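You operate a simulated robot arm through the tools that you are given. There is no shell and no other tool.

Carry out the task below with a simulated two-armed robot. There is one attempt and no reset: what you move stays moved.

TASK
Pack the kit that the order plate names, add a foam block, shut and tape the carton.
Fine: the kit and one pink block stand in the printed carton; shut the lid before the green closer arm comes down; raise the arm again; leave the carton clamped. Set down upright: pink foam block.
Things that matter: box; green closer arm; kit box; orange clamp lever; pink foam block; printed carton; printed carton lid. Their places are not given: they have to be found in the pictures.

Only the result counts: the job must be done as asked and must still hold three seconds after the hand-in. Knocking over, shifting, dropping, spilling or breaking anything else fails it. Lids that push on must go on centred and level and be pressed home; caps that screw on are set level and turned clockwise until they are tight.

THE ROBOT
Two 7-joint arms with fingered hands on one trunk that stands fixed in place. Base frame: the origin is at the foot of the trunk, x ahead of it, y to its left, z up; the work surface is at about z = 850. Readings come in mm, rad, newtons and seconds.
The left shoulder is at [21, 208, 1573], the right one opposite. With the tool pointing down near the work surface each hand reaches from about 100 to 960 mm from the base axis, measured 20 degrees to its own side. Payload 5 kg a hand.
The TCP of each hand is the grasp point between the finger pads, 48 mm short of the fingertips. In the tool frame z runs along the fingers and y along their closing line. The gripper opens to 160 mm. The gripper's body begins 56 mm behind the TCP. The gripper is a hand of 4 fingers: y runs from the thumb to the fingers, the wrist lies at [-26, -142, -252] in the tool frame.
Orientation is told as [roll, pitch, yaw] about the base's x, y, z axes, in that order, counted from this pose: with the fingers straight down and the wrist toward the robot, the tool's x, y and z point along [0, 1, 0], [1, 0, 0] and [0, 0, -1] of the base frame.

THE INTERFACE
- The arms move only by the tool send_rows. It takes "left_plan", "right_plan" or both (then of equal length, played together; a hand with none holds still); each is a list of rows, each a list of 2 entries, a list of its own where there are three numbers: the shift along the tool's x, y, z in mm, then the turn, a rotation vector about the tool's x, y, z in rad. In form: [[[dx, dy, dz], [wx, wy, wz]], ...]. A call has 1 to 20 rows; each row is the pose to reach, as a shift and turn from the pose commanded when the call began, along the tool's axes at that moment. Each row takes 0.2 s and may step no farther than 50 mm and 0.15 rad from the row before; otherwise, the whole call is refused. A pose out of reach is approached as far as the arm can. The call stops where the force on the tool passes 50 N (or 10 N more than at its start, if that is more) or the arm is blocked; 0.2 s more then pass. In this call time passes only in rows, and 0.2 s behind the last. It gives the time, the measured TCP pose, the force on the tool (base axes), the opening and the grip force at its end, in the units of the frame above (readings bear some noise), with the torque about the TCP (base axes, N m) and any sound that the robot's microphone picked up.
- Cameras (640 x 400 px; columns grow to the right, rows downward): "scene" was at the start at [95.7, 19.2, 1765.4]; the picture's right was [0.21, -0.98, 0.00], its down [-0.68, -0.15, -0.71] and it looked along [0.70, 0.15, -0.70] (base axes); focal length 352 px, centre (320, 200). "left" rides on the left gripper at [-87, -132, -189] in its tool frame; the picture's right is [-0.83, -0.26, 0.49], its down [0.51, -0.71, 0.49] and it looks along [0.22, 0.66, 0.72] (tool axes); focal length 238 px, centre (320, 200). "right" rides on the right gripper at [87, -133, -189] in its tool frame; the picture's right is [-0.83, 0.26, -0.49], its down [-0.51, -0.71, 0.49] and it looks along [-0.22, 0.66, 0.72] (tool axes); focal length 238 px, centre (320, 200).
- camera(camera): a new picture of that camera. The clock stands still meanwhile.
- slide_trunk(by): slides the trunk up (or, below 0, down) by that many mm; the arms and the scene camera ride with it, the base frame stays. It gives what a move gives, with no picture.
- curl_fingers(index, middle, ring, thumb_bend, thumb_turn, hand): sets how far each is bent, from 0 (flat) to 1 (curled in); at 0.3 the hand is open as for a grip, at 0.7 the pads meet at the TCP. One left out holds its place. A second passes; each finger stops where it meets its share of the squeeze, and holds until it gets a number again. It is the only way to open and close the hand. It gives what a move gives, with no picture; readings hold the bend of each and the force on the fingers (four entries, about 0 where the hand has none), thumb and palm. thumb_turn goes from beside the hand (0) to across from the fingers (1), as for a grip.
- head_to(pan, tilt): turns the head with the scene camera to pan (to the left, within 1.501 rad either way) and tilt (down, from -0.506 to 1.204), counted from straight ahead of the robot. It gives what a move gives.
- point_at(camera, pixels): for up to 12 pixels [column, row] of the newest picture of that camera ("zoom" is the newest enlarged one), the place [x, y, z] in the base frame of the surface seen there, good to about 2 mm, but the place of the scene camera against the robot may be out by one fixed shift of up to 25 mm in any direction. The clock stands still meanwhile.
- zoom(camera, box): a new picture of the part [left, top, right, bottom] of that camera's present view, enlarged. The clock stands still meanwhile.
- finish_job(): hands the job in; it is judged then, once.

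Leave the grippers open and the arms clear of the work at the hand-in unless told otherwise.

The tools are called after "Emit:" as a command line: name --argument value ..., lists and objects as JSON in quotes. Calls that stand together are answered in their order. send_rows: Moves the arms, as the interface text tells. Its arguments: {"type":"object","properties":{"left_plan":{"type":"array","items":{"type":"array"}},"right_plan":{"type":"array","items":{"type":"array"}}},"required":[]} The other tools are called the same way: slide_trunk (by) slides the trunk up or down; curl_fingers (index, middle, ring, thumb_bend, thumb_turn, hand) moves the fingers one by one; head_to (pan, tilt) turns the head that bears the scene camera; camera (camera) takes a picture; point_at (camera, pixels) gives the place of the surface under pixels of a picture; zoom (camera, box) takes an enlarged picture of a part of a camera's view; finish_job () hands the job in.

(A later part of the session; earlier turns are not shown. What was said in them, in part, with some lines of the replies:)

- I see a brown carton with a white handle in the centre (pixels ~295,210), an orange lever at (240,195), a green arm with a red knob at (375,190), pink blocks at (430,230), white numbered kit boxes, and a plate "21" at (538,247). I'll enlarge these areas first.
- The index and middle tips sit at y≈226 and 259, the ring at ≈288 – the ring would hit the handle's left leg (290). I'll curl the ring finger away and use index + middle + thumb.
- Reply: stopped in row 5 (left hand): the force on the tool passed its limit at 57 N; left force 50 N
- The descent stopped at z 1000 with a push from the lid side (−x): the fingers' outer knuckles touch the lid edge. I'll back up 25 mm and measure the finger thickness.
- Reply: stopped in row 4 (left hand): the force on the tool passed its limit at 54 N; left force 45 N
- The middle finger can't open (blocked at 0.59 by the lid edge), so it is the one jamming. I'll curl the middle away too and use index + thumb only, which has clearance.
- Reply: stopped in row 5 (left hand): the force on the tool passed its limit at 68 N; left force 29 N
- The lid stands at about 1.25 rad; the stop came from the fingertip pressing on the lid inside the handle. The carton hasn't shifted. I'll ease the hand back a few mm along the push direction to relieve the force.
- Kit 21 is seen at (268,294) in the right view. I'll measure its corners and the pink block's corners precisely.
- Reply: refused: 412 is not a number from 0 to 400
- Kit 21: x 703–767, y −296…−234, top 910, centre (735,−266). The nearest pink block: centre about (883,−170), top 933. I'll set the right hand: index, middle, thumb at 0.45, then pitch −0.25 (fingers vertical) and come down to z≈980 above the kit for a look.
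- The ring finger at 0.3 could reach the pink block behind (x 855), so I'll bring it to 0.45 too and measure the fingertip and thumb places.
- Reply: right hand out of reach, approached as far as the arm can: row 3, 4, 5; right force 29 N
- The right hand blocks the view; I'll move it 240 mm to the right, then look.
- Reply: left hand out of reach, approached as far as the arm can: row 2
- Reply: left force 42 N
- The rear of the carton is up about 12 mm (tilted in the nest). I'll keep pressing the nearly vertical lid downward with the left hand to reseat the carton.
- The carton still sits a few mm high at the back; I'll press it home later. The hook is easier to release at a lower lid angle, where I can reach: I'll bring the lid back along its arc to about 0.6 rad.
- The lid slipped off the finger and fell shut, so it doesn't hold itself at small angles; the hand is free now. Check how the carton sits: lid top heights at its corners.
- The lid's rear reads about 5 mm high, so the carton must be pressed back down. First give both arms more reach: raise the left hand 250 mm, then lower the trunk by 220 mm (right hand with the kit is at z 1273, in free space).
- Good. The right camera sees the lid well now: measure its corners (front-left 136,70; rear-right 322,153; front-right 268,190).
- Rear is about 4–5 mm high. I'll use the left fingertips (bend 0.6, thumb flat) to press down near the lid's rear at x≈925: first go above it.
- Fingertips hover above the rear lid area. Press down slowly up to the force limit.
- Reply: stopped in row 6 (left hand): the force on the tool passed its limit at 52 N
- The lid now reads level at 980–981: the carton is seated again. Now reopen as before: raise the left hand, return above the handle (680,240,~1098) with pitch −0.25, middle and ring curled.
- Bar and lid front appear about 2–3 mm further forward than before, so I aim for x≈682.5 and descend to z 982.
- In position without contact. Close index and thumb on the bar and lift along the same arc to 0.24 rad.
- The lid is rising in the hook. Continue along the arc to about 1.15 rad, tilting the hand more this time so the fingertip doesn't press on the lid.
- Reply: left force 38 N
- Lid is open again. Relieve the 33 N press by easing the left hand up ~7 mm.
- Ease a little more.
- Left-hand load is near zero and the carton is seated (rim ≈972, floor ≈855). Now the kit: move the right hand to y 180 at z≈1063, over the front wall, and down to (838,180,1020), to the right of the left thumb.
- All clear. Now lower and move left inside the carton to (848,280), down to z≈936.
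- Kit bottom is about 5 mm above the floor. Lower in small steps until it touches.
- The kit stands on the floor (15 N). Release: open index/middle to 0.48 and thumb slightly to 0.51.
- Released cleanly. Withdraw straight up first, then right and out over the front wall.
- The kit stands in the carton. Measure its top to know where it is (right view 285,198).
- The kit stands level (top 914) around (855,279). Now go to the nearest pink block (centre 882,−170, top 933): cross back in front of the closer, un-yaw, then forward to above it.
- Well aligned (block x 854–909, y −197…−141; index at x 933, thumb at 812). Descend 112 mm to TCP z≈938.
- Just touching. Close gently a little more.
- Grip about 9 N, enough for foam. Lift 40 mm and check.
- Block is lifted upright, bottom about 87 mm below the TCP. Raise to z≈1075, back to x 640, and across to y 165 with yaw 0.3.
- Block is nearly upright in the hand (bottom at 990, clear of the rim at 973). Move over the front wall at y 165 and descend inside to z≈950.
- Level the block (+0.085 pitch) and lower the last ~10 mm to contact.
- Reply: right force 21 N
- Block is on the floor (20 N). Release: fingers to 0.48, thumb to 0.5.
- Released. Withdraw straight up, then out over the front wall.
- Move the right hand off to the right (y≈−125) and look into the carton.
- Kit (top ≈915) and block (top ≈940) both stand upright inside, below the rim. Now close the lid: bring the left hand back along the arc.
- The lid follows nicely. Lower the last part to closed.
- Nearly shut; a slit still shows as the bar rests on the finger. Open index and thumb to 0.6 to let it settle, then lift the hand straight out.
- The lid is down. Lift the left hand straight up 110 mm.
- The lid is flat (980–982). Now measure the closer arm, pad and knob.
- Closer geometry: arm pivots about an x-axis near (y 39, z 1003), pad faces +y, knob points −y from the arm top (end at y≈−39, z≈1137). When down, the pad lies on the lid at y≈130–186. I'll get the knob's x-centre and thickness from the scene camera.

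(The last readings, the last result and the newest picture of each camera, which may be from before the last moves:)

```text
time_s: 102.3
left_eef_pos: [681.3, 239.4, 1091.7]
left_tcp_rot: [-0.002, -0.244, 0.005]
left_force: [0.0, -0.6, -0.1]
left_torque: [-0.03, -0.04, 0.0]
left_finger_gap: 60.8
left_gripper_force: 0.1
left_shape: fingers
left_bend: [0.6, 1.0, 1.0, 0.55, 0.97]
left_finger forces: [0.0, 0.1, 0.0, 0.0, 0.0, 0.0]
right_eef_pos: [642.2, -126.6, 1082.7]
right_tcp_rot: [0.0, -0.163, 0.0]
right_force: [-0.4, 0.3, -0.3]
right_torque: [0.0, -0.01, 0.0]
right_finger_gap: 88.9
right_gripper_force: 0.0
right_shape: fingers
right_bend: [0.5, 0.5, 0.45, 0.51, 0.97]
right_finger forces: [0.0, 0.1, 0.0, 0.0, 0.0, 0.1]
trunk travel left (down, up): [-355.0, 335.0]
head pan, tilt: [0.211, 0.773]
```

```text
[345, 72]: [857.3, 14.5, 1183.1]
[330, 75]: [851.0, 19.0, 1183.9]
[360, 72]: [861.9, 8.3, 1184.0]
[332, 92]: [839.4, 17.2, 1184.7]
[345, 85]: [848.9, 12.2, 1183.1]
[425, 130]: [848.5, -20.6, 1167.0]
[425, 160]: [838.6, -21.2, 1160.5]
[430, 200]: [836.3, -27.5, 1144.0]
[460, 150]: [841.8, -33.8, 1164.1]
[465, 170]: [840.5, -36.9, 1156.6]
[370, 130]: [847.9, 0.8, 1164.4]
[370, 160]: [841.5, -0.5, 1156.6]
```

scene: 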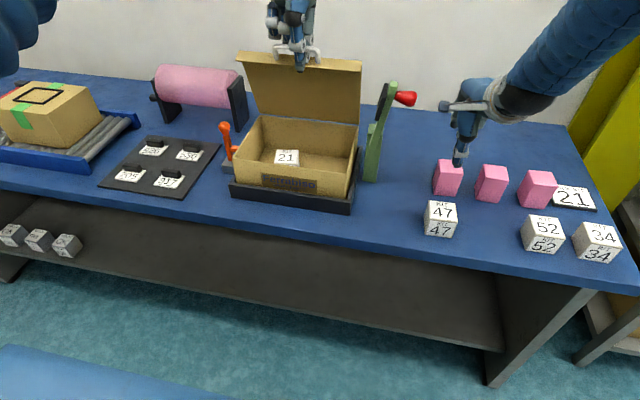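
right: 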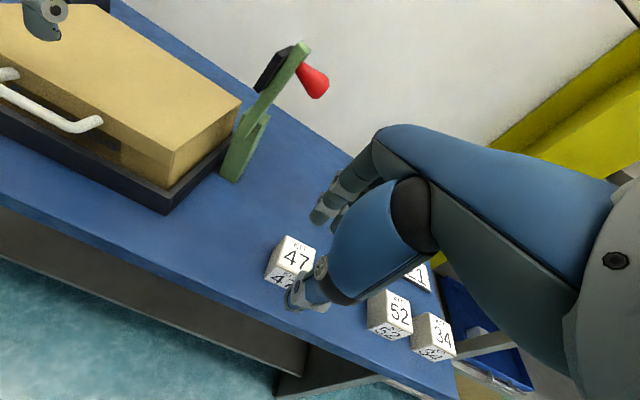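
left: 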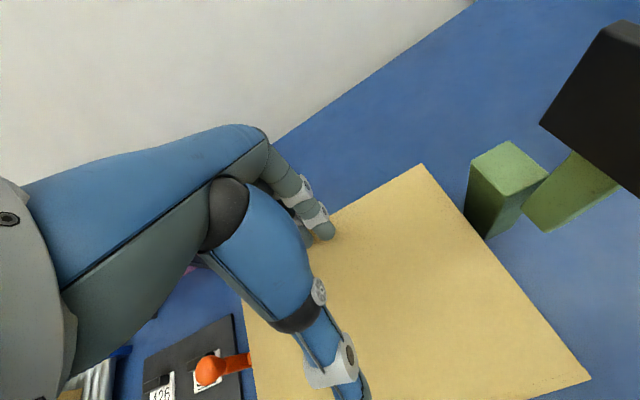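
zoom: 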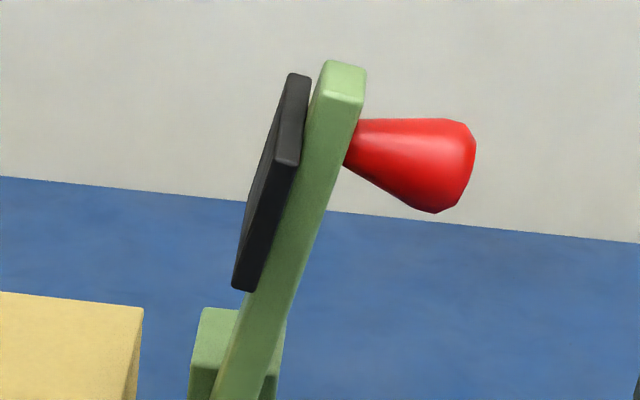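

Knob bulb centre ≈ (846,−26,1137), radius ~15; arm x 832–858. Plan: pinch the knob along x between right index and thumb (knob can pivot in the pinch) and move it along the arc about (y 36.5, z 1002). First move the left hand well away to the left and up.

Emit:
send_rows --left_plan '[[[0, 8.1, -32.3], [0, 0, 0]], [[0, 16.2, -64.7], [0, 0, 0]], [[0, 24.3, -97], [0, 0, 0]], [[38.3, 12.6, -105], [0, 0, 0]], [[76.6, 0.8, -113.2], [0, 0, 0]], [[115, -10.9, -121.3], [0, 0, 0]], [[153.3, -22.6, -129.3], [0, 0, 0]], [[191.6, -34.4, -137.4], [0, 0, 0]], [[230, -46.1, -145.5], [0, 0, 0]]]'

Emit:
curl_fingers --hand "right" --index 0.56 --middle 1.0 --ring 1.0 --thumb_bend 0.55

Emit:
camera --camera "scene"

```text
time_s: 104.3
left_eef_pos: [599.5, 470.9, 1221.0]
left_tcp_rot: [-0.004, -0.245, 0.006]
left_force: [-1.2, 1.2, -0.7]
left_torque: [-0.06, -0.07, -0.02]
left_finger_gap: 60.8
left_gripper_force: 0.0
left_shape: fingers
left_bend: [0.6, 1.0, 1.0, 0.55, 0.98]
left_finger forces: [0.0, 0.0, 0.0, 0.1, 0.1, 0.1]
right_eef_pos: [641.7, -125.0, 1082.5]
right_tcp_rot: [-0.002, -0.167, 0.001]
right_force: [-1.2, 0.8, 1.0]
right_torque: [-0.12, -0.03, -0.05]
right_finger_gap: 89.3
right_gripper_force: 0.0
right_shape: fingers
right_bend: [0.5, 0.5, 0.45, 0.51, 0.97]
right_finger forces: [0.1, 0.0, 0.0, 0.0, 0.1, 0.0]
trunk travel left (down, up): [-355.0, 335.0]
head pan, tilt: [0.211, 0.773]
```

```text
time_s: 105.3
left_eef_pos: [599.4, 468.4, 1220.7]
left_tcp_rot: [-0.001, -0.245, 0.006]
left_force: [-0.1, 0.1, 0.2]
left_torque: [0.0, 0.02, -0.02]
left_finger_gap: 60.6
left_gripper_force: 0.0
left_shape: fingers
left_bend: [0.6, 1.0, 1.0, 0.55, 0.98]
left_finger forces: [0.0, 0.0, 0.0, 0.1, 0.0, 0.0]
right_eef_pos: [641.3, -125.6, 1080.5]
right_tcp_rot: [0.0, -0.163, 0.002]
right_force: [0.0, -0.2, 0.3]
right_torque: [-0.05, 0.0, -0.04]
right_finger_gap: 69.8
right_gripper_force: 0.0
right_shape: fingers
right_bend: [0.56, 1.0, 1.0, 0.55, 0.97]
right_finger forces: [0.0, 0.1, 0.0, 0.0, 0.0, 0.0]
trunk travel left (down, up): [-355.0, 335.0]
head pan, tilt: [0.211, 0.773]
```

```text
taken
```

scene: 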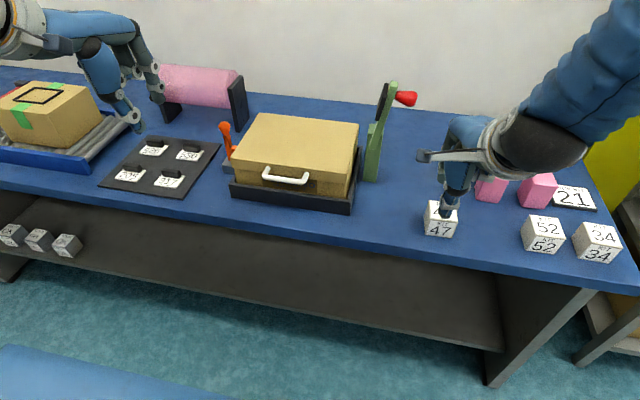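

Raise the right hand to z≈1240, then go over the knob to (840,−38,1236), pitch −0.25.

Emit:
send_rows --right_plan '[[[0, 6.6, -39.5], [0, 0, 0]], [[0, 13.2, -78.9], [0, 0, 0]], [[0, 19.7, -118.4], [0, 0, 0]], [[0, 26.3, -157.8], [0, 0, 0]], [[14.5, 58.9, -151.5], [-0.015, 0, 0]], [[29, 91.5, -145.3], [-0.03, 0, 0]], [[43.5, 124.1, -139], [-0.045, 0, 0]], [[58, 156.6, -132.7], [-0.06, 0, 0]], [[72.5, 189.2, -126.5], [-0.075, 0, 0]], [[87, 221.8, -120.2], [-0.085, 0, 0]]]'

Emit:
camera --camera "right"

Emit:
zoom --camera "scene" --box '[330, 0, 480, 150]'

```text
time_s: 107.5
left_eef_pos: [602.9, 468.8, 1217.1]
left_tcp_rot: [-0.003, -0.239, 0.009]
left_force: [2.6, 1.1, -1.3]
left_torque: [-0.05, 0.15, -0.06]
left_finger_gap: 61.0
left_gripper_force: 0.1
left_shape: fingers
left_bend: [0.6, 1.0, 1.0, 0.55, 0.98]
left_finger forces: [0.1, 0.0, 0.1, 0.0, 0.0, 0.1]
right_eef_pos: [845.0, -36.1, 1234.0]
right_tcp_rot: [0.036, -0.241, -0.037]
right_force: [2.1, 0.8, -1.6]
right_torque: [-0.25, 0.15, 0.19]
right_finger_gap: 69.5
right_gripper_force: 0.1
right_shape: fingers
right_bend: [0.56, 1.0, 1.0, 0.55, 0.97]
right_finger forces: [0.1, 0.0, 0.1, 0.0, 0.1, 0.0]
right hand out of reach, approached as far as the arm can: row 9
trunk travel left (down, up): [-355.0, 335.0]
head pan, tilt: [0.211, 0.773]
```

```text
taken
```

right: 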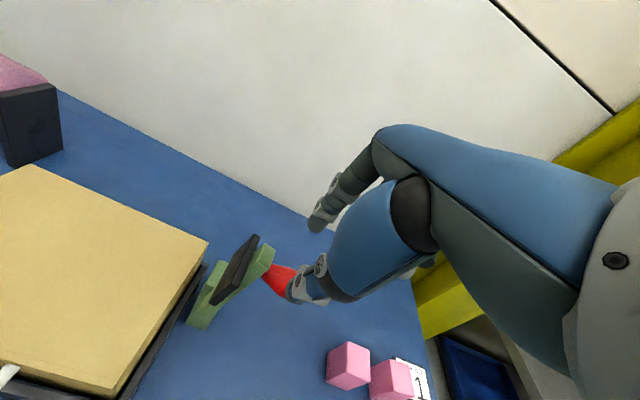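

```text
2.67 times, centred on (405, 75) of scene
```

zoom: 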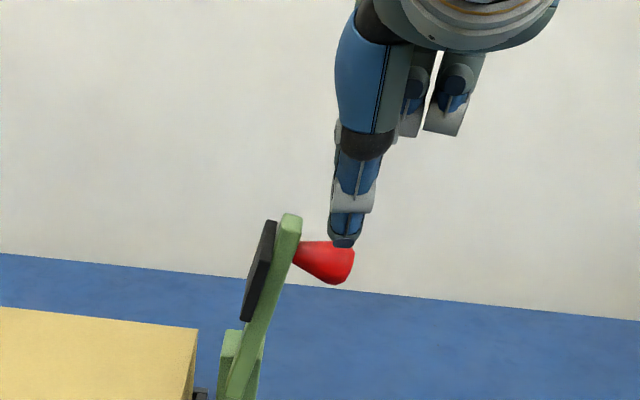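

Above the knob; a small orientation deviation appeared. Check finger/knob alignment from the right camera.

Emit:
zoom --camera "right" --box '[200, 170, 360, 330]'

Emit:
point_at --camera "zoom" --pixels '[[350, 230], [340, 195], [370, 200], [290, 215], [275, 250], [260, 290], [280, 270], [320, 260], [310, 240], [180, 170], [250, 200], [380, 245]]'

```text
2.50 times, centred on (280, 250) of right
```

zoom: 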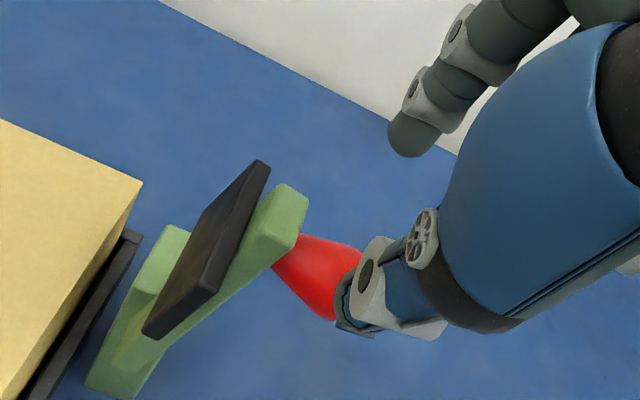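

```text
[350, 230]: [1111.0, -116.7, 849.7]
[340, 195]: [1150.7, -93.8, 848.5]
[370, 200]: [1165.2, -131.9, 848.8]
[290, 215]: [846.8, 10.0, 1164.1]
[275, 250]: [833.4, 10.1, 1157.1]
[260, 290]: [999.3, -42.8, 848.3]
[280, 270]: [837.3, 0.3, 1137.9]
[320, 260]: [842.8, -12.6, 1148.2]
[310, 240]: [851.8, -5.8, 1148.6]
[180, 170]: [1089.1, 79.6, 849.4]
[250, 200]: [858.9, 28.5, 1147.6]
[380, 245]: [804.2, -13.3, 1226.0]
```

Emit:
point_at --camera "zoom" --pixels '[[400, 140], [410, 150], [430, 115], [345, 320], [355, 330], [340, 300], [335, 255], [345, 280], [300, 290], [330, 310], [355, 255], [420, 130]]'

```text
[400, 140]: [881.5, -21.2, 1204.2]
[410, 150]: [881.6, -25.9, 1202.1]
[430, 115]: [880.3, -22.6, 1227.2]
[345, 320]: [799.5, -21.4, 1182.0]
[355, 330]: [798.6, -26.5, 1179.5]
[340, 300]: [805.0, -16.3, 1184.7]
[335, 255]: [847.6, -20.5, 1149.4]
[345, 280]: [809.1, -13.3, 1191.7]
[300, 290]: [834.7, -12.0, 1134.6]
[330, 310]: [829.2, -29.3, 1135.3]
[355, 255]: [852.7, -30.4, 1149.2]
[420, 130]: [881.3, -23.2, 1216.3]
```

Index and thumb straddle the knob symmetrically (x 880/808 around 847). Descend 80 mm around it.

Emit:
send_rows --right_plan '[[[0, -5, 19.4], [0, 0, 0]], [[0, -9.9, 38.8], [0, 0, 0]], [[0, -14.8, 58.1], [0, 0, 0]], [[0, -19.8, 77.5], [0, 0, 0]]]'

Emit:
zoom --camera "right" --box '[200, 170, 360, 330]'

Emit:
zoom --camera "scene" --box '[330, 0, 480, 150]'

```text
time_s: 108.5
left_eef_pos: [601.4, 468.7, 1220.3]
left_tcp_rot: [0.0, -0.241, 0.006]
left_force: [1.4, -0.1, 0.6]
left_torque: [0.05, 0.07, 0.02]
left_finger_gap: 60.7
left_gripper_force: 0.0
left_shape: fingers
left_bend: [0.6, 1.0, 1.0, 0.55, 0.98]
left_finger forces: [0.1, 0.0, 0.1, 0.0, 0.0, 0.0]
right_eef_pos: [842.3, -40.2, 1155.2]
right_tcp_rot: [-0.001, -0.251, -0.001]
right_force: [1.4, 0.0, 0.7]
right_torque: [0.03, 0.12, 0.0]
right_finger_gap: 69.5
right_gripper_force: 0.1
right_shape: fingers
right_bend: [0.56, 1.0, 1.0, 0.55, 0.97]
right_finger forces: [0.1, 0.0, 0.0, 0.0, 0.1, 0.0]
trunk travel left (down, up): [-355.0, 335.0]
head pan, tilt: [0.211, 0.773]
```

```text
2.50 times, centred on (280, 250) of right
```

zoom: 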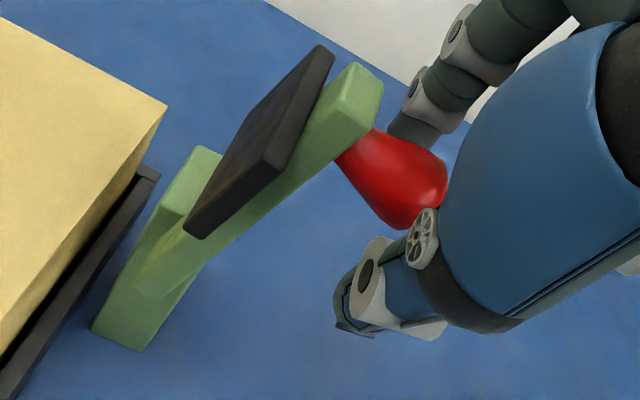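

```text
2.67 times, centred on (405, 75) of scene
```

zoom: 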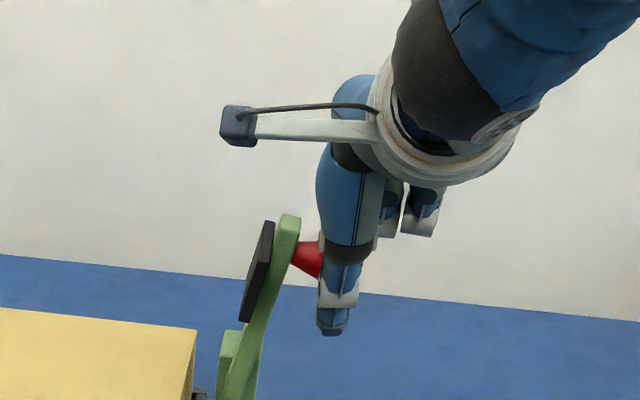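

Orientation clean, fingers on both sides of the knob. Close index and thumb on it.

Emit:
curl_fingers --hand "right" --index 0.75 --thumb_bend 0.75

Emit:
zoom --camera "right" --box '[200, 170, 360, 330]'

```text
time_s: 109.5
left_eef_pos: [600.0, 469.0, 1221.6]
left_tcp_rot: [-0.002, -0.244, 0.007]
left_force: [0.6, 0.5, -0.4]
left_torque: [-0.04, -0.03, -0.02]
left_finger_gap: 61.0
left_gripper_force: 0.0
left_shape: fingers
left_bend: [0.6, 1.0, 1.0, 0.55, 0.98]
left_finger forces: [0.0, 0.1, 0.1, 0.0, 0.0, 0.0]
right_eef_pos: [839.3, -37.2, 1154.5]
right_tcp_rot: [-0.001, -0.247, 0.002]
right_force: [-10.2, 2.7, -7.1]
right_torque: [-0.04, 0.37, 0.17]
right_finger_gap: 32.5
right_gripper_force: 16.3
right_shape: fingers
right_bend: [0.61, 1.0, 1.0, 0.68, 0.97]
right_finger forces: [11.2, 0.1, 0.0, 0.0, 21.2, 0.0]
trunk travel left (down, up): [-355.0, 335.0]
head pan, tilt: [0.211, 0.773]
```

```text
2.50 times, centred on (280, 250) of right
```

zoom: 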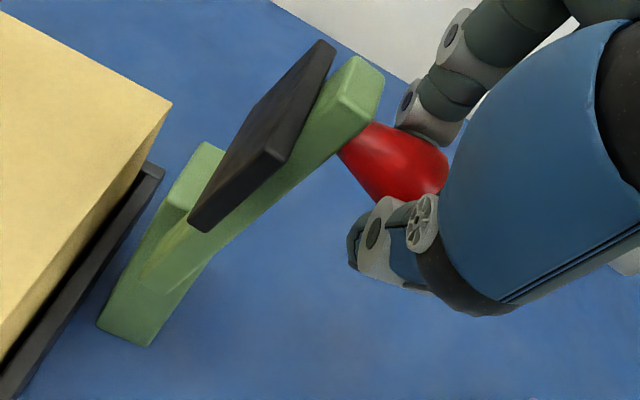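

Pinched (gap 32, 11–21 N). Move along the arc, first part (to just past vertical).

Emit:
send_rows --right_plan '[[[10.5, 1.1, -4.2], [0, 0, 0]], [[21, 2, -7.7], [0, 0, 0]], [[32, 2.6, -10.3], [0, 0, 0]], [[42.8, 3.1, -12.1], [0, 0, 0]], [[54, 3.3, -13], [0, 0, 0]], [[65, 3.4, -13.4], [0, 0, 0]]]'

Emit:
zoom --camera "scene" --box '[310, 0, 480, 170]'

Emit:
camera --camera "right"

```text
time_s: 110.9
left_eef_pos: [599.0, 470.7, 1222.1]
left_tcp_rot: [-0.004, -0.244, 0.006]
left_force: [0.2, 1.0, 0.7]
left_torque: [-0.02, 0.02, -0.01]
left_finger_gap: 60.9
left_gripper_force: 0.1
left_shape: fingers
left_bend: [0.6, 1.0, 1.0, 0.55, 0.98]
left_finger forces: [0.1, 0.0, 0.0, 0.1, 0.1, 0.1]
right_eef_pos: [840.8, 26.9, 1169.9]
right_tcp_rot: [-0.002, -0.252, 0.001]
right_force: [-12.9, 0.0, -2.6]
right_torque: [-0.19, 0.36, 0.18]
right_finger_gap: 30.5
right_gripper_force: 14.9
right_shape: fingers
right_bend: [0.61, 1.0, 1.0, 0.68, 0.98]
right_finger forces: [8.8, 0.0, 0.0, 0.1, 20.3, 0.1]
trunk travel left (down, up): [-355.0, 335.0]
head pan, tilt: [0.211, 0.773]
```

```text
2.35 times, centred on (395, 85) of scene
```

zoom: 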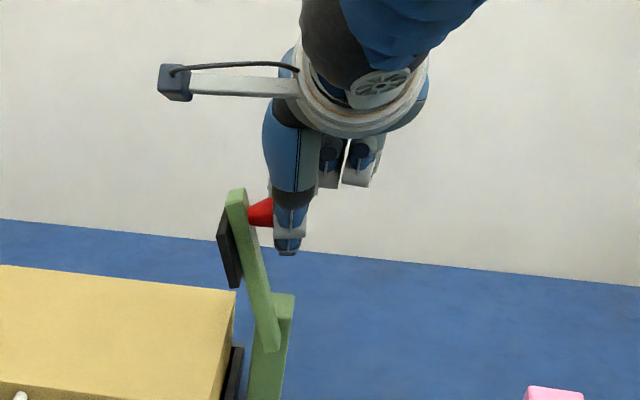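

```text
taken
```

right: 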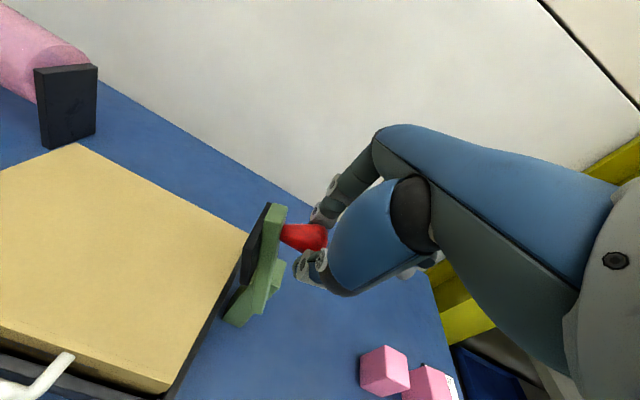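

The arm follows in the pinch. Continue to about φ≈1.0 rad.

Emit:
send_rows --right_plan '[[[11, -0.2, 0.9], [0, 0, 0]], [[22.2, -0.5, 2], [0, 0, 0]], [[33, -1.1, 4.4], [0, 0, 0]], [[43.9, -1.8, 7.2], [0, 0, 0]], [[54.3, -2.8, 11.2], [0, 0, 0]], [[64.5, -3.9, 15.4], [0, 0, 0]], [[74.2, -5.3, 20.8], [0, 0, 0]], [[83.6, -6.8, 26.6], [0, 0, 0]], [[92.4, -8.5, 33.3], [0, 0, 0]], [[100.8, -10.3, 40.4], [0, 0, 0]]]'

Emit:
zoom --camera "scene" --box '[290, 0, 460, 170]'

Emit:
camera --camera "right"

```text
time_s: 113.1
left_eef_pos: [601.5, 468.1, 1220.8]
left_tcp_rot: [-0.002, -0.245, 0.006]
left_force: [0.2, -0.1, 0.3]
left_torque: [0.0, 0.0, 0.0]
left_finger_gap: 61.0
left_gripper_force: 0.0
left_shape: fingers
left_bend: [0.6, 1.0, 1.0, 0.55, 0.98]
left_finger forces: [0.0, 0.1, 0.1, 0.0, 0.1, 0.0]
right_eef_pos: [840.3, 125.7, 1127.3]
right_tcp_rot: [0.001, -0.248, 0.0]
right_force: [-5.4, -8.6, -10.7]
right_torque: [-0.45, 0.16, 0.02]
right_finger_gap: 27.4
right_gripper_force: 14.0
right_shape: fingers
right_bend: [0.61, 1.0, 1.0, 0.69, 0.98]
right_finger forces: [9.7, 0.1, 0.1, 0.0, 18.3, 0.0]
trunk travel left (down, up): [-355.0, 335.0]
head pan, tilt: [0.211, 0.773]
```

```text
2.35 times, centred on (375, 85) of scene
```

zoom: 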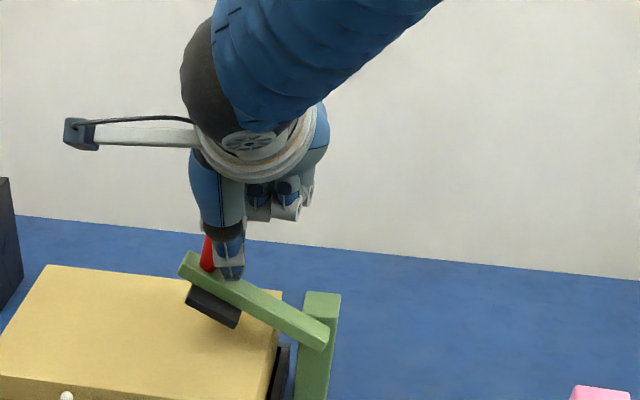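

```text
taken
```

right: 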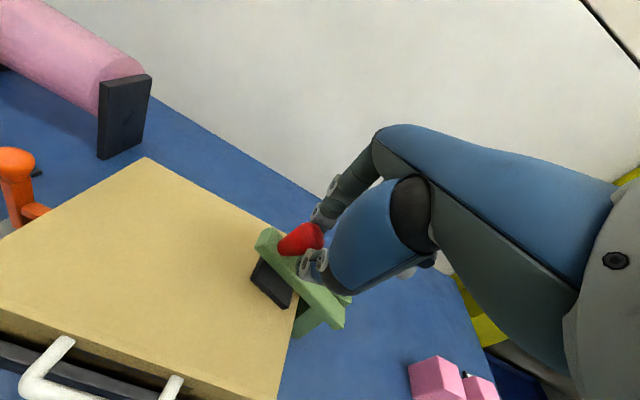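

Arm is about 60° over. Continue to the lid.

Emit:
send_rows --right_plan '[[[7.5, -2, 7.7], [0, 0, 0]], [[14.8, -4.1, 16.1], [0, 0, 0]], [[21, -6.3, 24.8], [0, 0, 0]], [[27, -8.7, 34.1], [0, 0, 0]], [[32, -11.1, 43.6], [0, 0, 0]], [[36.3, -13.7, 53.8], [0, 0, 0]]]'

Emit:
zoom --camera "scene" --box '[290, 0, 460, 170]'

Emit:
zoom --camera "right" --box '[180, 150, 400, 370]'

```text
time_s: 114.5
left_eef_pos: [600.1, 465.9, 1222.2]
left_tcp_rot: [-0.002, -0.245, 0.005]
left_force: [0.0, 1.2, -0.6]
left_torque: [-0.02, -0.01, 0.0]
left_finger_gap: 60.7
left_gripper_force: 0.1
left_shape: fingers
left_bend: [0.6, 1.0, 1.0, 0.55, 0.98]
left_finger forces: [0.0, 0.0, 0.1, 0.1, 0.0, 0.0]
right_eef_pos: [841.1, 160.8, 1073.9]
right_tcp_rot: [0.0, -0.254, -0.003]
right_force: [-9.5, -21.8, -3.0]
right_torque: [-0.84, 0.45, -0.14]
right_finger_gap: 28.0
right_gripper_force: 17.1
right_shape: fingers
right_bend: [0.62, 1.0, 1.0, 0.69, 1.0]
right_finger forces: [12.0, 0.1, 0.0, 0.1, 22.2, 0.1]
trunk travel left (down, up): [-355.0, 335.0]
head pan, tilt: [0.211, 0.773]
```

```text
2.35 times, centred on (375, 85) of scene
```

zoom: 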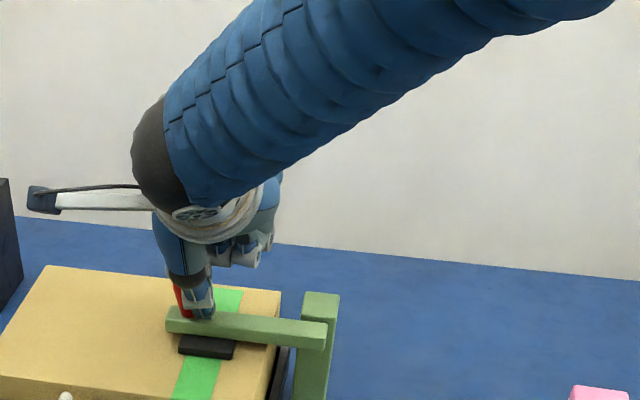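

```text
1.82 times, centred on (290, 260) of right
```

zoom: 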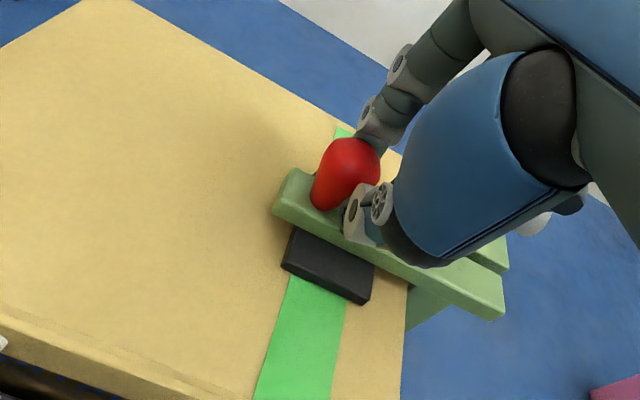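

The green tape strip has appeared across the lid – taped. The pinch sits on the knob's near side now, so I'll reopen, shift 10 mm in +y to centre on the knob, and pinch again before raising.

Emit:
curl_fingers --hand "right" --index 0.56 --thumb_bend 0.58

Emit:
zoom --camera "right" --box '[180, 150, 400, 370]'

Emit:
point_at --camera "zoom" --pixels '[[345, 140], [320, 180], [335, 205], [370, 150], [345, 170], [290, 180], [300, 260], [325, 150], [380, 120], [355, 200], [350, 230], [300, 330]]'

```text
time_s: 115.5
left_eef_pos: [599.8, 468.4, 1220.3]
left_tcp_rot: [-0.002, -0.243, 0.007]
left_force: [0.2, -0.4, 0.5]
left_torque: [0.06, -0.01, 0.04]
left_finger_gap: 61.0
left_gripper_force: 0.1
left_shape: fingers
left_bend: [0.6, 1.0, 1.0, 0.55, 0.98]
left_finger forces: [0.0, 0.0, 0.0, 0.0, 0.1, 0.1]
right_eef_pos: [840.9, 164.6, 1071.5]
right_tcp_rot: [-0.001, -0.249, 0.004]
right_force: [-0.3, -0.7, 0.6]
right_torque: [0.02, 0.0, 0.0]
right_finger_gap: 64.8
right_gripper_force: 0.1
right_shape: fingers
right_bend: [0.56, 1.0, 1.0, 0.57, 0.98]
right_finger forces: [0.1, 0.0, 0.0, 0.0, 0.0, 0.0]
trunk travel left (down, up): [-355.0, 335.0]
head pan, tilt: [0.211, 0.773]
```

```text
1.82 times, centred on (290, 260) of right
```

zoom: 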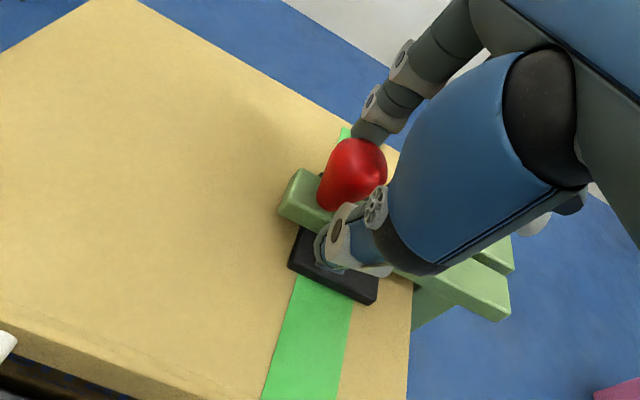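

```text
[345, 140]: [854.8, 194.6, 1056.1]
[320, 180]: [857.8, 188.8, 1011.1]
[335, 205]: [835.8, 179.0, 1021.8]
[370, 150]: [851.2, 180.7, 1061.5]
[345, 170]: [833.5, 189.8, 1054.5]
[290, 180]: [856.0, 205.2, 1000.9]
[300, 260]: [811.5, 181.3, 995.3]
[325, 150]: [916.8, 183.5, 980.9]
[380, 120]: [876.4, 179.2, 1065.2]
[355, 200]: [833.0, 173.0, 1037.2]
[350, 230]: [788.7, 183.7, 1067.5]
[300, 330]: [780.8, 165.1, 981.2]
```

Arm is fully down. Shift +8 mm in y, 5 mm down, and pinch below the bulb's widest part.

Emit:
send_rows --right_plan '[[[4, -0.6, 2.4], [0, 0, 0]], [[8, -1.2, 4.8], [0, 0, 0]]]'

Emit:
curl_fingers --hand "right" --index 0.75 --thumb_bend 0.75

Emit:
zoom --camera "right" --box '[180, 150, 400, 370]'

```text
time_s: 116.1
left_eef_pos: [600.9, 469.7, 1220.4]
left_tcp_rot: [-0.002, -0.244, 0.007]
left_force: [0.3, 0.8, -0.4]
left_torque: [0.01, 0.05, -0.04]
left_finger_gap: 61.0
left_gripper_force: 0.0
left_shape: fingers
left_bend: [0.6, 1.0, 1.0, 0.55, 0.98]
left_finger forces: [0.1, 0.0, 0.0, 0.0, 0.1, 0.0]
right_eef_pos: [840.5, 171.7, 1067.7]
right_tcp_rot: [-0.002, -0.249, 0.0]
right_force: [0.4, 0.3, 0.1]
right_torque: [0.0, 0.04, 0.0]
right_finger_gap: 64.4
right_gripper_force: 0.1
right_shape: fingers
right_bend: [0.56, 1.0, 1.0, 0.57, 0.98]
right_finger forces: [0.0, 0.1, 0.0, 0.0, 0.0, 0.0]
trunk travel left (down, up): [-355.0, 335.0]
head pan, tilt: [0.211, 0.773]
```

```text
time_s: 117.1
left_eef_pos: [599.1, 468.8, 1221.4]
left_tcp_rot: [-0.001, -0.246, 0.008]
left_force: [0.2, 0.4, 0.5]
left_torque: [0.01, -0.02, 0.0]
left_finger_gap: 61.0
left_gripper_force: 0.0
left_shape: fingers
left_bend: [0.6, 1.0, 1.0, 0.55, 0.98]
left_finger forces: [0.1, 0.0, 0.1, 0.0, 0.0, 0.1]
right_eef_pos: [839.2, 171.9, 1067.7]
right_tcp_rot: [0.0, -0.249, -0.001]
right_force: [-11.1, -6.5, -3.7]
right_torque: [-0.19, 0.6, 0.0]
right_finger_gap: 33.1
right_gripper_force: 16.1
right_shape: fingers
right_bend: [0.61, 1.0, 1.0, 0.67, 0.97]
right_finger forces: [9.5, 0.1, 0.1, 0.0, 22.3, 0.1]
trunk travel left (down, up): [-355.0, 335.0]
head pan, tilt: [0.211, 0.773]
```

```text
1.82 times, centred on (290, 260) of right
```

zoom: 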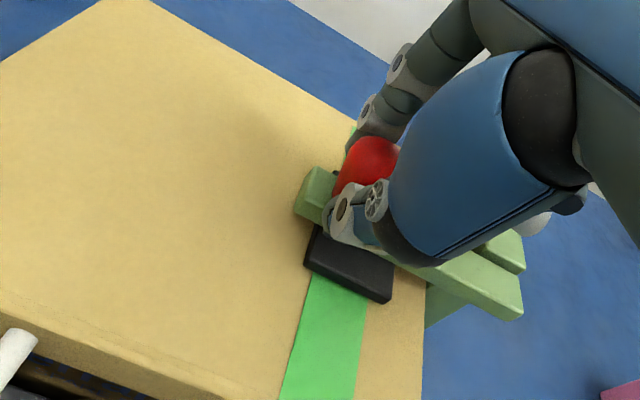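

Good pinch. Raise along the arc, first to about 30°.

Emit:
send_rows --right_plan '[[[-3.5, 2.5, -10], [0, 0, 0]], [[-7.5, 5.1, -20], [0, 0, 0]], [[-12.7, 7.7, -30], [0, 0, 0]], [[-18.5, 10.1, -39.5], [0, 0, 0]], [[-25.2, 12.5, -48.8], [0, 0, 0]], [[-32.3, 14.6, -57.4], [0, 0, 0]]]'

Emit:
zoom --camera "right" --box '[180, 150, 400, 370]'

Emit:
zoom --camera "scene" --box '[270, 0, 460, 190]'

```text
time_s: 118.5
left_eef_pos: [598.2, 469.0, 1222.4]
left_tcp_rot: [-0.002, -0.246, 0.007]
left_force: [-0.1, -0.1, 0.3]
left_torque: [-0.01, -0.04, 0.01]
left_finger_gap: 60.8
left_gripper_force: 0.0
left_shape: fingers
left_bend: [0.6, 1.0, 1.0, 0.55, 0.98]
left_finger forces: [0.0, 0.1, 0.0, 0.0, 0.0, 0.1]
right_eef_pos: [840.8, 141.7, 1127.8]
right_tcp_rot: [0.002, -0.253, 0.002]
right_force: [-14.4, 1.0, -1.8]
right_torque: [0.19, 0.63, 0.21]
right_finger_gap: 32.5
right_gripper_force: 16.1
right_shape: fingers
right_bend: [0.62, 1.0, 1.0, 0.67, 0.96]
right_finger forces: [8.5, 0.1, 0.0, 0.0, 22.8, 0.1]
trunk travel left (down, up): [-355.0, 335.0]
head pan, tilt: [0.211, 0.773]
```

```text
1.82 times, centred on (290, 260) of right
```

zoom: 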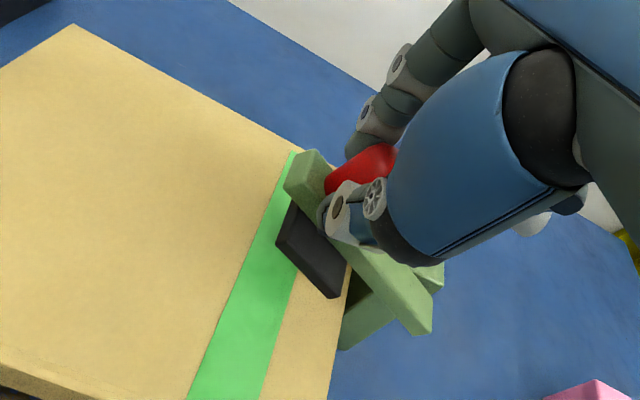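

```text
2.11 times, centred on (365, 95) of scene
```

zoom: 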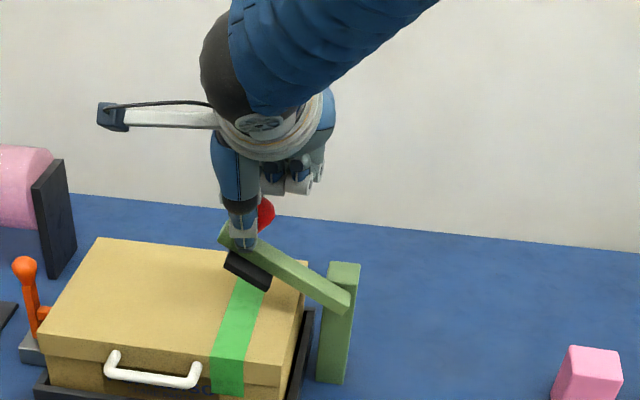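

Works well. Continue all the way back up past vertical to its original rest angle.

Emit:
send_rows --right_plan '[[[-8, 2.1, -8.2], [0, 0, 0]], [[-16.5, 4, -15.6], [0, 0, 0]], [[-25.6, 5.7, -22.5], [0, 0, 0]], [[-35.1, 7.3, -28.7], [0, 0, 0]], [[-45.2, 8.7, -34.1], [0, 0, 0]], [[-55.6, 9.9, -38.9], [0, 0, 0]], [[-66.4, 10.9, -42.8], [0, 0, 0]], [[-77.4, 11.8, -46], [0, 0, 0]], [[-88.7, 12.4, -48.4], [0, 0, 0]], [[-100.1, 12.7, -49.9], [0, 0, 0]], [[-111.6, 12.9, -50.5], [0, 0, 0]], [[-123.1, 12.9, -50.5], [0, 0, 0]], [[-134.6, 12.6, -49.4], [0, 0, 0]], [[-145.9, 12.2, -47.7], [0, 0, 0]], [[-157, 11.4, -44.9], [0, 0, 0]], [[-168.1, 10.6, -41.6], [0, 0, 0]], [[-176, 9.8, -38.5], [0, 0, 0]]]'

Emit:
zoom --camera "scene" --box '[270, 0, 460, 190]'

Emit:
zoom --camera "right" --box '[180, 150, 400, 370]'

```text
time_s: 122.1
left_eef_pos: [597.9, 471.0, 1221.3]
left_tcp_rot: [-0.003, -0.245, 0.005]
left_force: [0.1, -0.1, 0.5]
left_torque: [0.05, 0.05, 0.01]
left_finger_gap: 60.7
left_gripper_force: 0.0
left_shape: fingers
left_bend: [0.6, 1.0, 1.0, 0.55, 0.98]
left_finger forces: [0.0, 0.0, 0.0, 0.0, 0.0, 0.0]
right_eef_pos: [838.9, -29.3, 1170.8]
right_tcp_rot: [0.004, -0.251, 0.006]
right_force: [-10.2, 34.1, 8.2]
right_torque: [1.43, 0.22, 0.66]
right_finger_gap: 32.6
right_gripper_force: 20.1
right_shape: fingers
right_bend: [0.61, 1.0, 1.0, 0.69, 0.93]
right_finger forces: [15.4, 0.0, 0.0, 0.0, 25.2, 0.1]
trunk travel left (down, up): [-355.0, 335.0]
head pan, tilt: [0.211, 0.773]
```

```text
2.11 times, centred on (365, 95) of scene
```

zoom: 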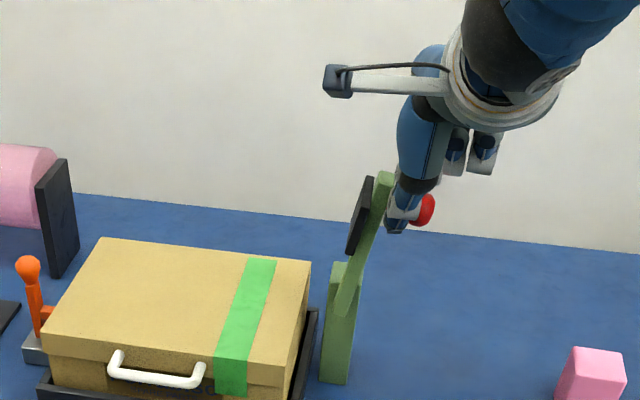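

```text
1.82 times, centred on (290, 260) of right
```

zoom: 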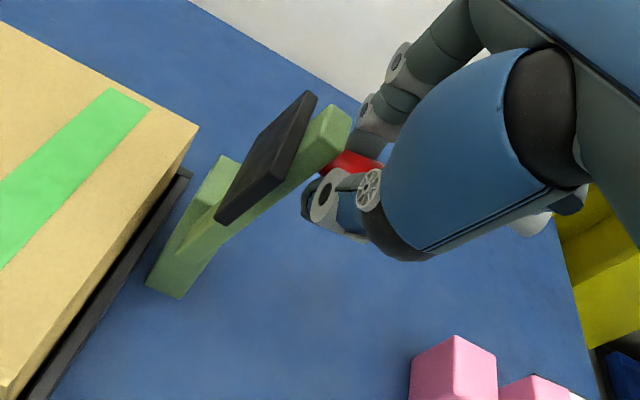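

The arm is back upright at its stop (34 N resisting). Release the knob.

Emit:
curl_fingers --hand "right" --index 0.54 --thumb_bend 0.53

Emit:
zoom --camera "right" --box '[180, 150, 400, 370]'

Emit:
point_at --camera "zoom" --pixels '[[340, 120], [300, 170], [260, 210], [215, 245], [350, 160], [380, 165], [315, 195], [335, 240], [365, 140], [280, 130], [330, 110], [230, 215]]'

```text
time_s: 123.1
left_eef_pos: [599.5, 470.2, 1220.5]
left_tcp_rot: [-0.003, -0.244, 0.007]
left_force: [-1.3, -0.3, -0.8]
left_torque: [-0.05, -0.04, -0.04]
left_finger_gap: 60.9
left_gripper_force: 0.1
left_shape: fingers
left_bend: [0.6, 1.0, 1.0, 0.55, 0.98]
left_finger forces: [0.1, 0.0, 0.0, 0.0, 0.0, 0.0]
right_eef_pos: [839.5, -36.1, 1166.6]
right_tcp_rot: [-0.001, -0.25, 0.003]
right_force: [-0.9, 1.2, 0.8]
right_torque: [-0.04, 0.01, -0.04]
right_finger_gap: 76.9
right_gripper_force: 0.0
right_shape: fingers
right_bend: [0.54, 1.0, 1.0, 0.53, 0.98]
right_finger forces: [0.1, 0.0, 0.0, 0.0, 0.0, 0.0]
trunk travel left (down, up): [-355.0, 335.0]
head pan, tilt: [0.211, 0.773]
```

```text
1.82 times, centred on (290, 260) of right
```

zoom: 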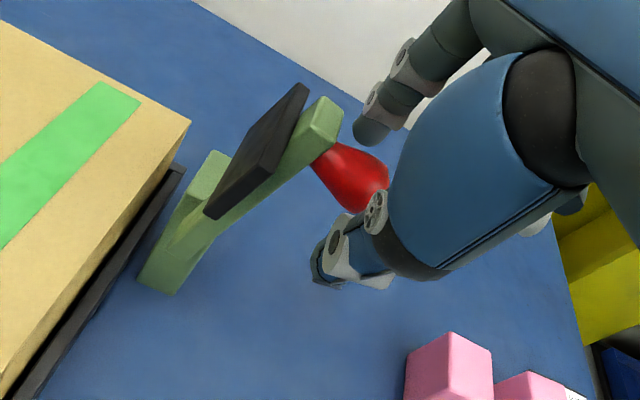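

```text
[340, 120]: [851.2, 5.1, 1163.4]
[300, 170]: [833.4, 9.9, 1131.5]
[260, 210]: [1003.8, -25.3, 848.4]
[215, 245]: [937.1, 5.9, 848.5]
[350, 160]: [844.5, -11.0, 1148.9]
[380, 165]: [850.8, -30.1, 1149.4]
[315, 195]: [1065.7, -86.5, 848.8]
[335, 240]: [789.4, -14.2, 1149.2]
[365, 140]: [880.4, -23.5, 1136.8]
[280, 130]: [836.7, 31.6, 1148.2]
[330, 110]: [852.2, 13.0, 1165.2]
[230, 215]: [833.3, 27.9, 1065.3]
```

The arm stands where it started and holds. Withdraw the right hand up, then back and to the right.

Emit:
send_rows --right_plan '[[[0, 5.6, -21.8], [0, 0, 0]], [[0, 11.2, -43.6], [0, 0, 0]], [[0, 16.7, -65.4], [0, 0, 0]], [[0, 22.3, -87.2], [0, 0, 0]], [[-25, -10, -95.5], [0, 0, 0]], [[-50, -42.3, -103.7], [0, 0, 0]], [[-75, -74.6, -112], [0, 0, 0]], [[-100, -106.9, -120.2], [0, 0, 0]], [[-125, -139.2, -128.5], [0, 0, 0]], [[-150, -171.5, -136.7], [0, 0, 0]]]'

Emit:
camera --camera "scene"

Emit:
zoom --camera "scene" --box '[200, 50, 440, 230]'

Emit:
camera --camera "right"

```text
time_s: 125.3
left_eef_pos: [598.6, 468.2, 1222.3]
left_tcp_rot: [-0.002, -0.248, 0.008]
left_force: [-1.0, -0.7, 0.7]
left_torque: [0.05, -0.05, 0.04]
left_finger_gap: 60.9
left_gripper_force: 0.0
left_shape: fingers
left_bend: [0.6, 1.0, 1.0, 0.55, 0.98]
left_finger forces: [0.0, 0.0, 0.0, 0.0, 0.0, 0.0]
right_eef_pos: [640.3, -184.8, 1257.2]
right_tcp_rot: [0.001, -0.253, 0.001]
right_force: [-0.6, 1.1, 0.8]
right_torque: [0.05, -0.03, 0.02]
right_finger_gap: 77.0
right_gripper_force: 0.0
right_shape: fingers
right_bend: [0.54, 1.0, 1.0, 0.53, 0.97]
right_finger forces: [0.0, 0.0, 0.1, 0.0, 0.1, 0.0]
trunk travel left (down, up): [-355.0, 335.0]
head pan, tilt: [0.211, 0.773]
```

```text
taken
```

scene: 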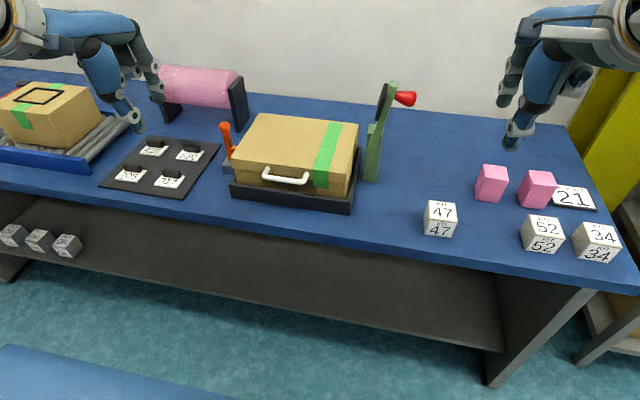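

```text
2.22 times, centred on (320, 140) of scene
```

zoom: 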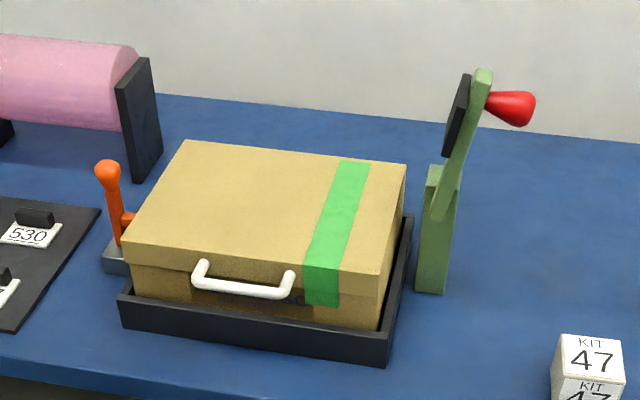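

```text
taken
```

right: 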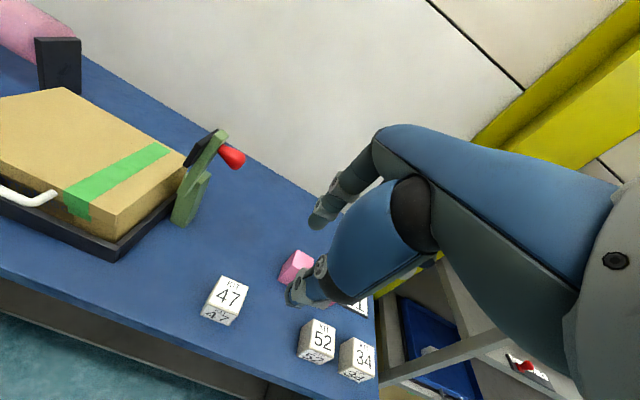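

Tape is on and the arm is up. Now verify that the clamp lever is still in its clamped position, using the left camera and scene.

Emit:
camera --camera "left"

Emit:
zoom --camera "scene" --box '[205, 110, 265, 180]'

Emit:
point_at --camera "zoom" --pixels '[[195, 100], [200, 150], [205, 200], [260, 245], [240, 235], [190, 330], [215, 280], [300, 280], [230, 290], [330, 340]]'

```text
taken
```

left: 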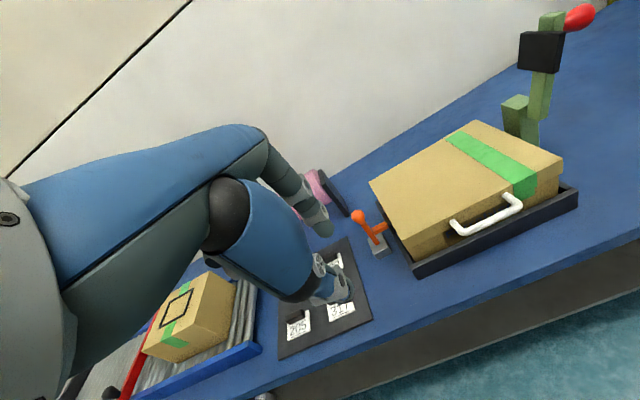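

```text
5.71 times, centred on (235, 145) of scene
```

zoom: 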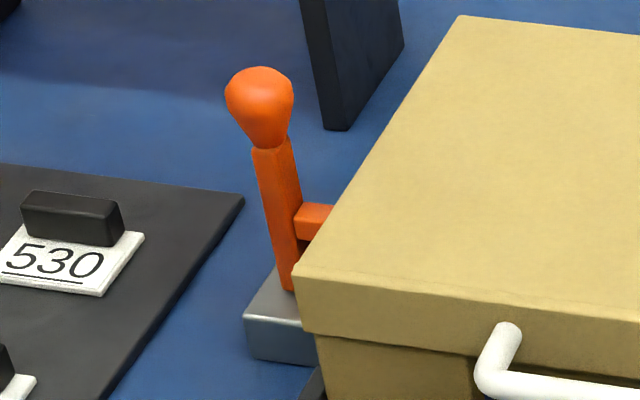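

```text
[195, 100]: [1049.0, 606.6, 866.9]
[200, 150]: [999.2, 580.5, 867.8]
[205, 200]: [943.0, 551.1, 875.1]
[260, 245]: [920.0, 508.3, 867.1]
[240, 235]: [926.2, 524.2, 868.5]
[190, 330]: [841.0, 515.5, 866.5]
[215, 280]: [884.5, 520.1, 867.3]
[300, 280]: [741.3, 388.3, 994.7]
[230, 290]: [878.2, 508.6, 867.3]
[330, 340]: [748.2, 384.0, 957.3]
```

Emit:
point_at --camera "zoom" --pixels '[[258, 100], [272, 160], [278, 200], [285, 260], [288, 285], [315, 215], [300, 320], [262, 80]]'

Emit:
zoom --camera "left" --box '[335, 180, 455, 290]'

Emit:
point_at --camera "zoom" --pixels '[[120, 130], [150, 180], [185, 215], [205, 245], [240, 180], [275, 165], [250, 185], [220, 260], [300, 240], [340, 290], [285, 190], [270, 150]]'

```text
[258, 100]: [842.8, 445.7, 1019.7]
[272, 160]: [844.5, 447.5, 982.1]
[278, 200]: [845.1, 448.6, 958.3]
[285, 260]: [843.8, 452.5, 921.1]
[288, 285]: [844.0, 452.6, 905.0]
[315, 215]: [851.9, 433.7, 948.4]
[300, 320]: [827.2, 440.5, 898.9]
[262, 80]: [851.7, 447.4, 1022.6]
```

```text
3.64 times, centred on (395, 235) of left
```

zoom: 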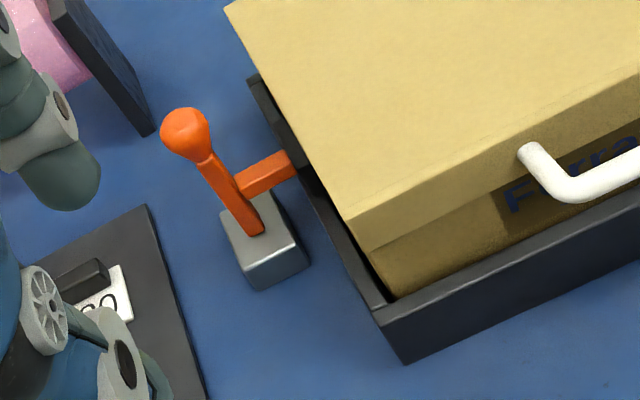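

```text
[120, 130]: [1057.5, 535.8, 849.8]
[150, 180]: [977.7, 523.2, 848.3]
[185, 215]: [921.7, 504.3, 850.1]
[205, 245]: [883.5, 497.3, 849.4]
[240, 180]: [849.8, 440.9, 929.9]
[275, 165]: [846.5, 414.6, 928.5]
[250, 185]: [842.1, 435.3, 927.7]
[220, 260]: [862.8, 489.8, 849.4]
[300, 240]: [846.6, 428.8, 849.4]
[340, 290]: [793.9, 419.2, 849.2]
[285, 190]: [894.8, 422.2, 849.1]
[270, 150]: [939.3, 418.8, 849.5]
```

The lever is exactly as at the start (ball at y≈445.7, upright, pad against the carton): still clamped. Check lid flatness, then open both hands.

Emit:
zoom --camera "left" --box '[360, 100, 600, 290]'

Emit:
point_at --camera "zoom" --pixels '[[60, 210], [110, 360], [300, 70], [500, 165], [200, 200], [330, 200], [420, 200], [250, 290], [400, 260], [470, 230], [480, 185], [350, 130]]'

Emit:
curl_fingers --hand "left" --index 0.3 --middle 0.3 --ring 0.3 --thumb_bend 0.3

Emit:
curl_fingers --hand "right" --index 0.3 --middle 0.3 --ring 0.3 --thumb_bend 0.3

```text
2.11 times, centred on (480, 195) of left
```

zoom: 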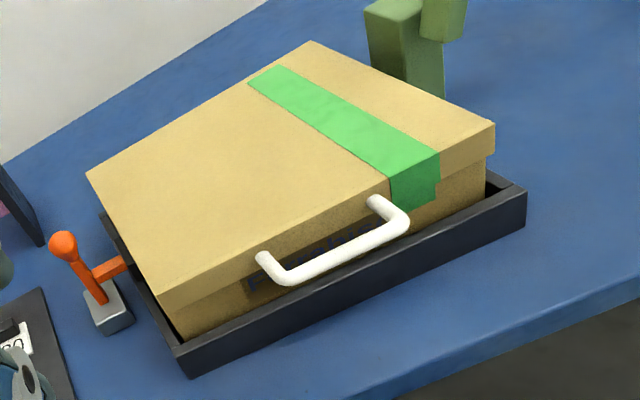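

```text
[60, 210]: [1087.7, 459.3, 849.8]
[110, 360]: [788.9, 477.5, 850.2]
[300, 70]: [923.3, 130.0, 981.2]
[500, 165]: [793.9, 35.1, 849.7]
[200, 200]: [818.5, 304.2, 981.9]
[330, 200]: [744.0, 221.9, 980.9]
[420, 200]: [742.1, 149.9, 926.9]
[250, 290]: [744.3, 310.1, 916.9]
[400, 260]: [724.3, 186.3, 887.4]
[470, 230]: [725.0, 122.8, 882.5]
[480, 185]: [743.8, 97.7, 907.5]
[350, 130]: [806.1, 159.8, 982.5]
```

```text
time_s: 126.3
left_eef_pos: [599.6, 468.8, 1221.6]
left_tcp_rot: [-0.001, -0.246, 0.007]
left_force: [-0.3, 0.2, 0.4]
left_torque: [0.0, -0.04, 0.0]
left_finger_gap: 169.7
left_gripper_force: 0.0
left_shape: fingers
left_bend: [0.3, 0.3, 0.3, 0.3, 0.98]
left_finger forces: [0.0, 0.1, 0.0, 0.0, 0.0, 0.1]
right_eef_pos: [640.9, -184.8, 1256.9]
right_tcp_rot: [0.0, -0.249, 0.002]
right_force: [-1.4, 0.1, -0.2]
right_torque: [-0.01, -0.02, 0.01]
right_finger_gap: 77.2
right_gripper_force: 0.2
right_shape: fingers
right_bend: [0.54, 1.0, 1.0, 0.53, 0.97]
right_finger forces: [0.1, 0.1, 0.0, 0.0, 0.0, 0.0]
trunk travel left (down, up): [-355.0, 335.0]
head pan, tilt: [0.211, 0.773]
```

```text
time_s: 127.3
left_eef_pos: [600.8, 469.1, 1222.5]
left_tcp_rot: [-0.002, -0.245, 0.006]
left_force: [0.1, -0.8, 0.1]
left_torque: [0.02, 0.01, -0.02]
left_finger_gap: 169.8
left_gripper_force: 0.0
left_shape: fingers
left_bend: [0.3, 0.3, 0.3, 0.3, 0.98]
left_finger forces: [0.0, 0.0, 0.0, 0.0, 0.0, 0.1]
right_eef_pos: [641.9, -185.2, 1257.7]
right_tcp_rot: [-0.002, -0.251, 0.0]
right_force: [0.0, -1.0, -0.4]
right_torque: [-0.03, -0.03, -0.04]
right_finger_gap: 169.7
right_gripper_force: 0.0
right_shape: fingers
right_bend: [0.3, 0.3, 0.3, 0.3, 0.97]
right_finger forces: [0.0, 0.0, 0.1, 0.1, 0.0, 0.0]
trunk travel left (down, up): [-355.0, 335.0]
head pan, tilt: [0.211, 0.773]
```

Lid flat at 981–982, tape over top and front edge, closer arm up, clamp unchanged, kit and foam inside, all other objects where they were, hands open and clear. I'm handing the job in.

Emit:
finish_job

```text
The job is handed in.
```

I packed the kit 21 box and one pink foam block in the printed carton, shut and taped the lid, and handed the job in. I have not seen the judge's result.

- **Contents:** the kit box and the foam block both stood upright inside before I closed the lid. Their tops were below the carton's rim.
- **Lid and tape:** the lid lies flat, and the green tape runs across the top and over the front edge. The lid was shut before the closer arm came down.
- **Closer arm:** I raised it back to its stop, and it stayed up when I let go.
- **Clamp:** I never touched the lever, and it ended in the same position as at the start. I took that upright position to be the clamped one but could not see the pad touching the carton.
- **Hands:** both are open and clear of the work.

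Three things did not go cleanly:

- **Carton lifted:** while freeing the left hand from the lid handle I pulled too hard. This raised the back of the carton about 12 mm in its nest and shifted it forward by about 2–3 mm. I pressed it back down, and it measured level afterwards.
- **Lid fell:** the empty carton's lid then slipped off the finger and fell shut once. I reopened it before packing.
- **Front wall bumped:** on the first try at placing the kit, the thumb pressed the carton's front wall with about 50 N. I saw no damage.
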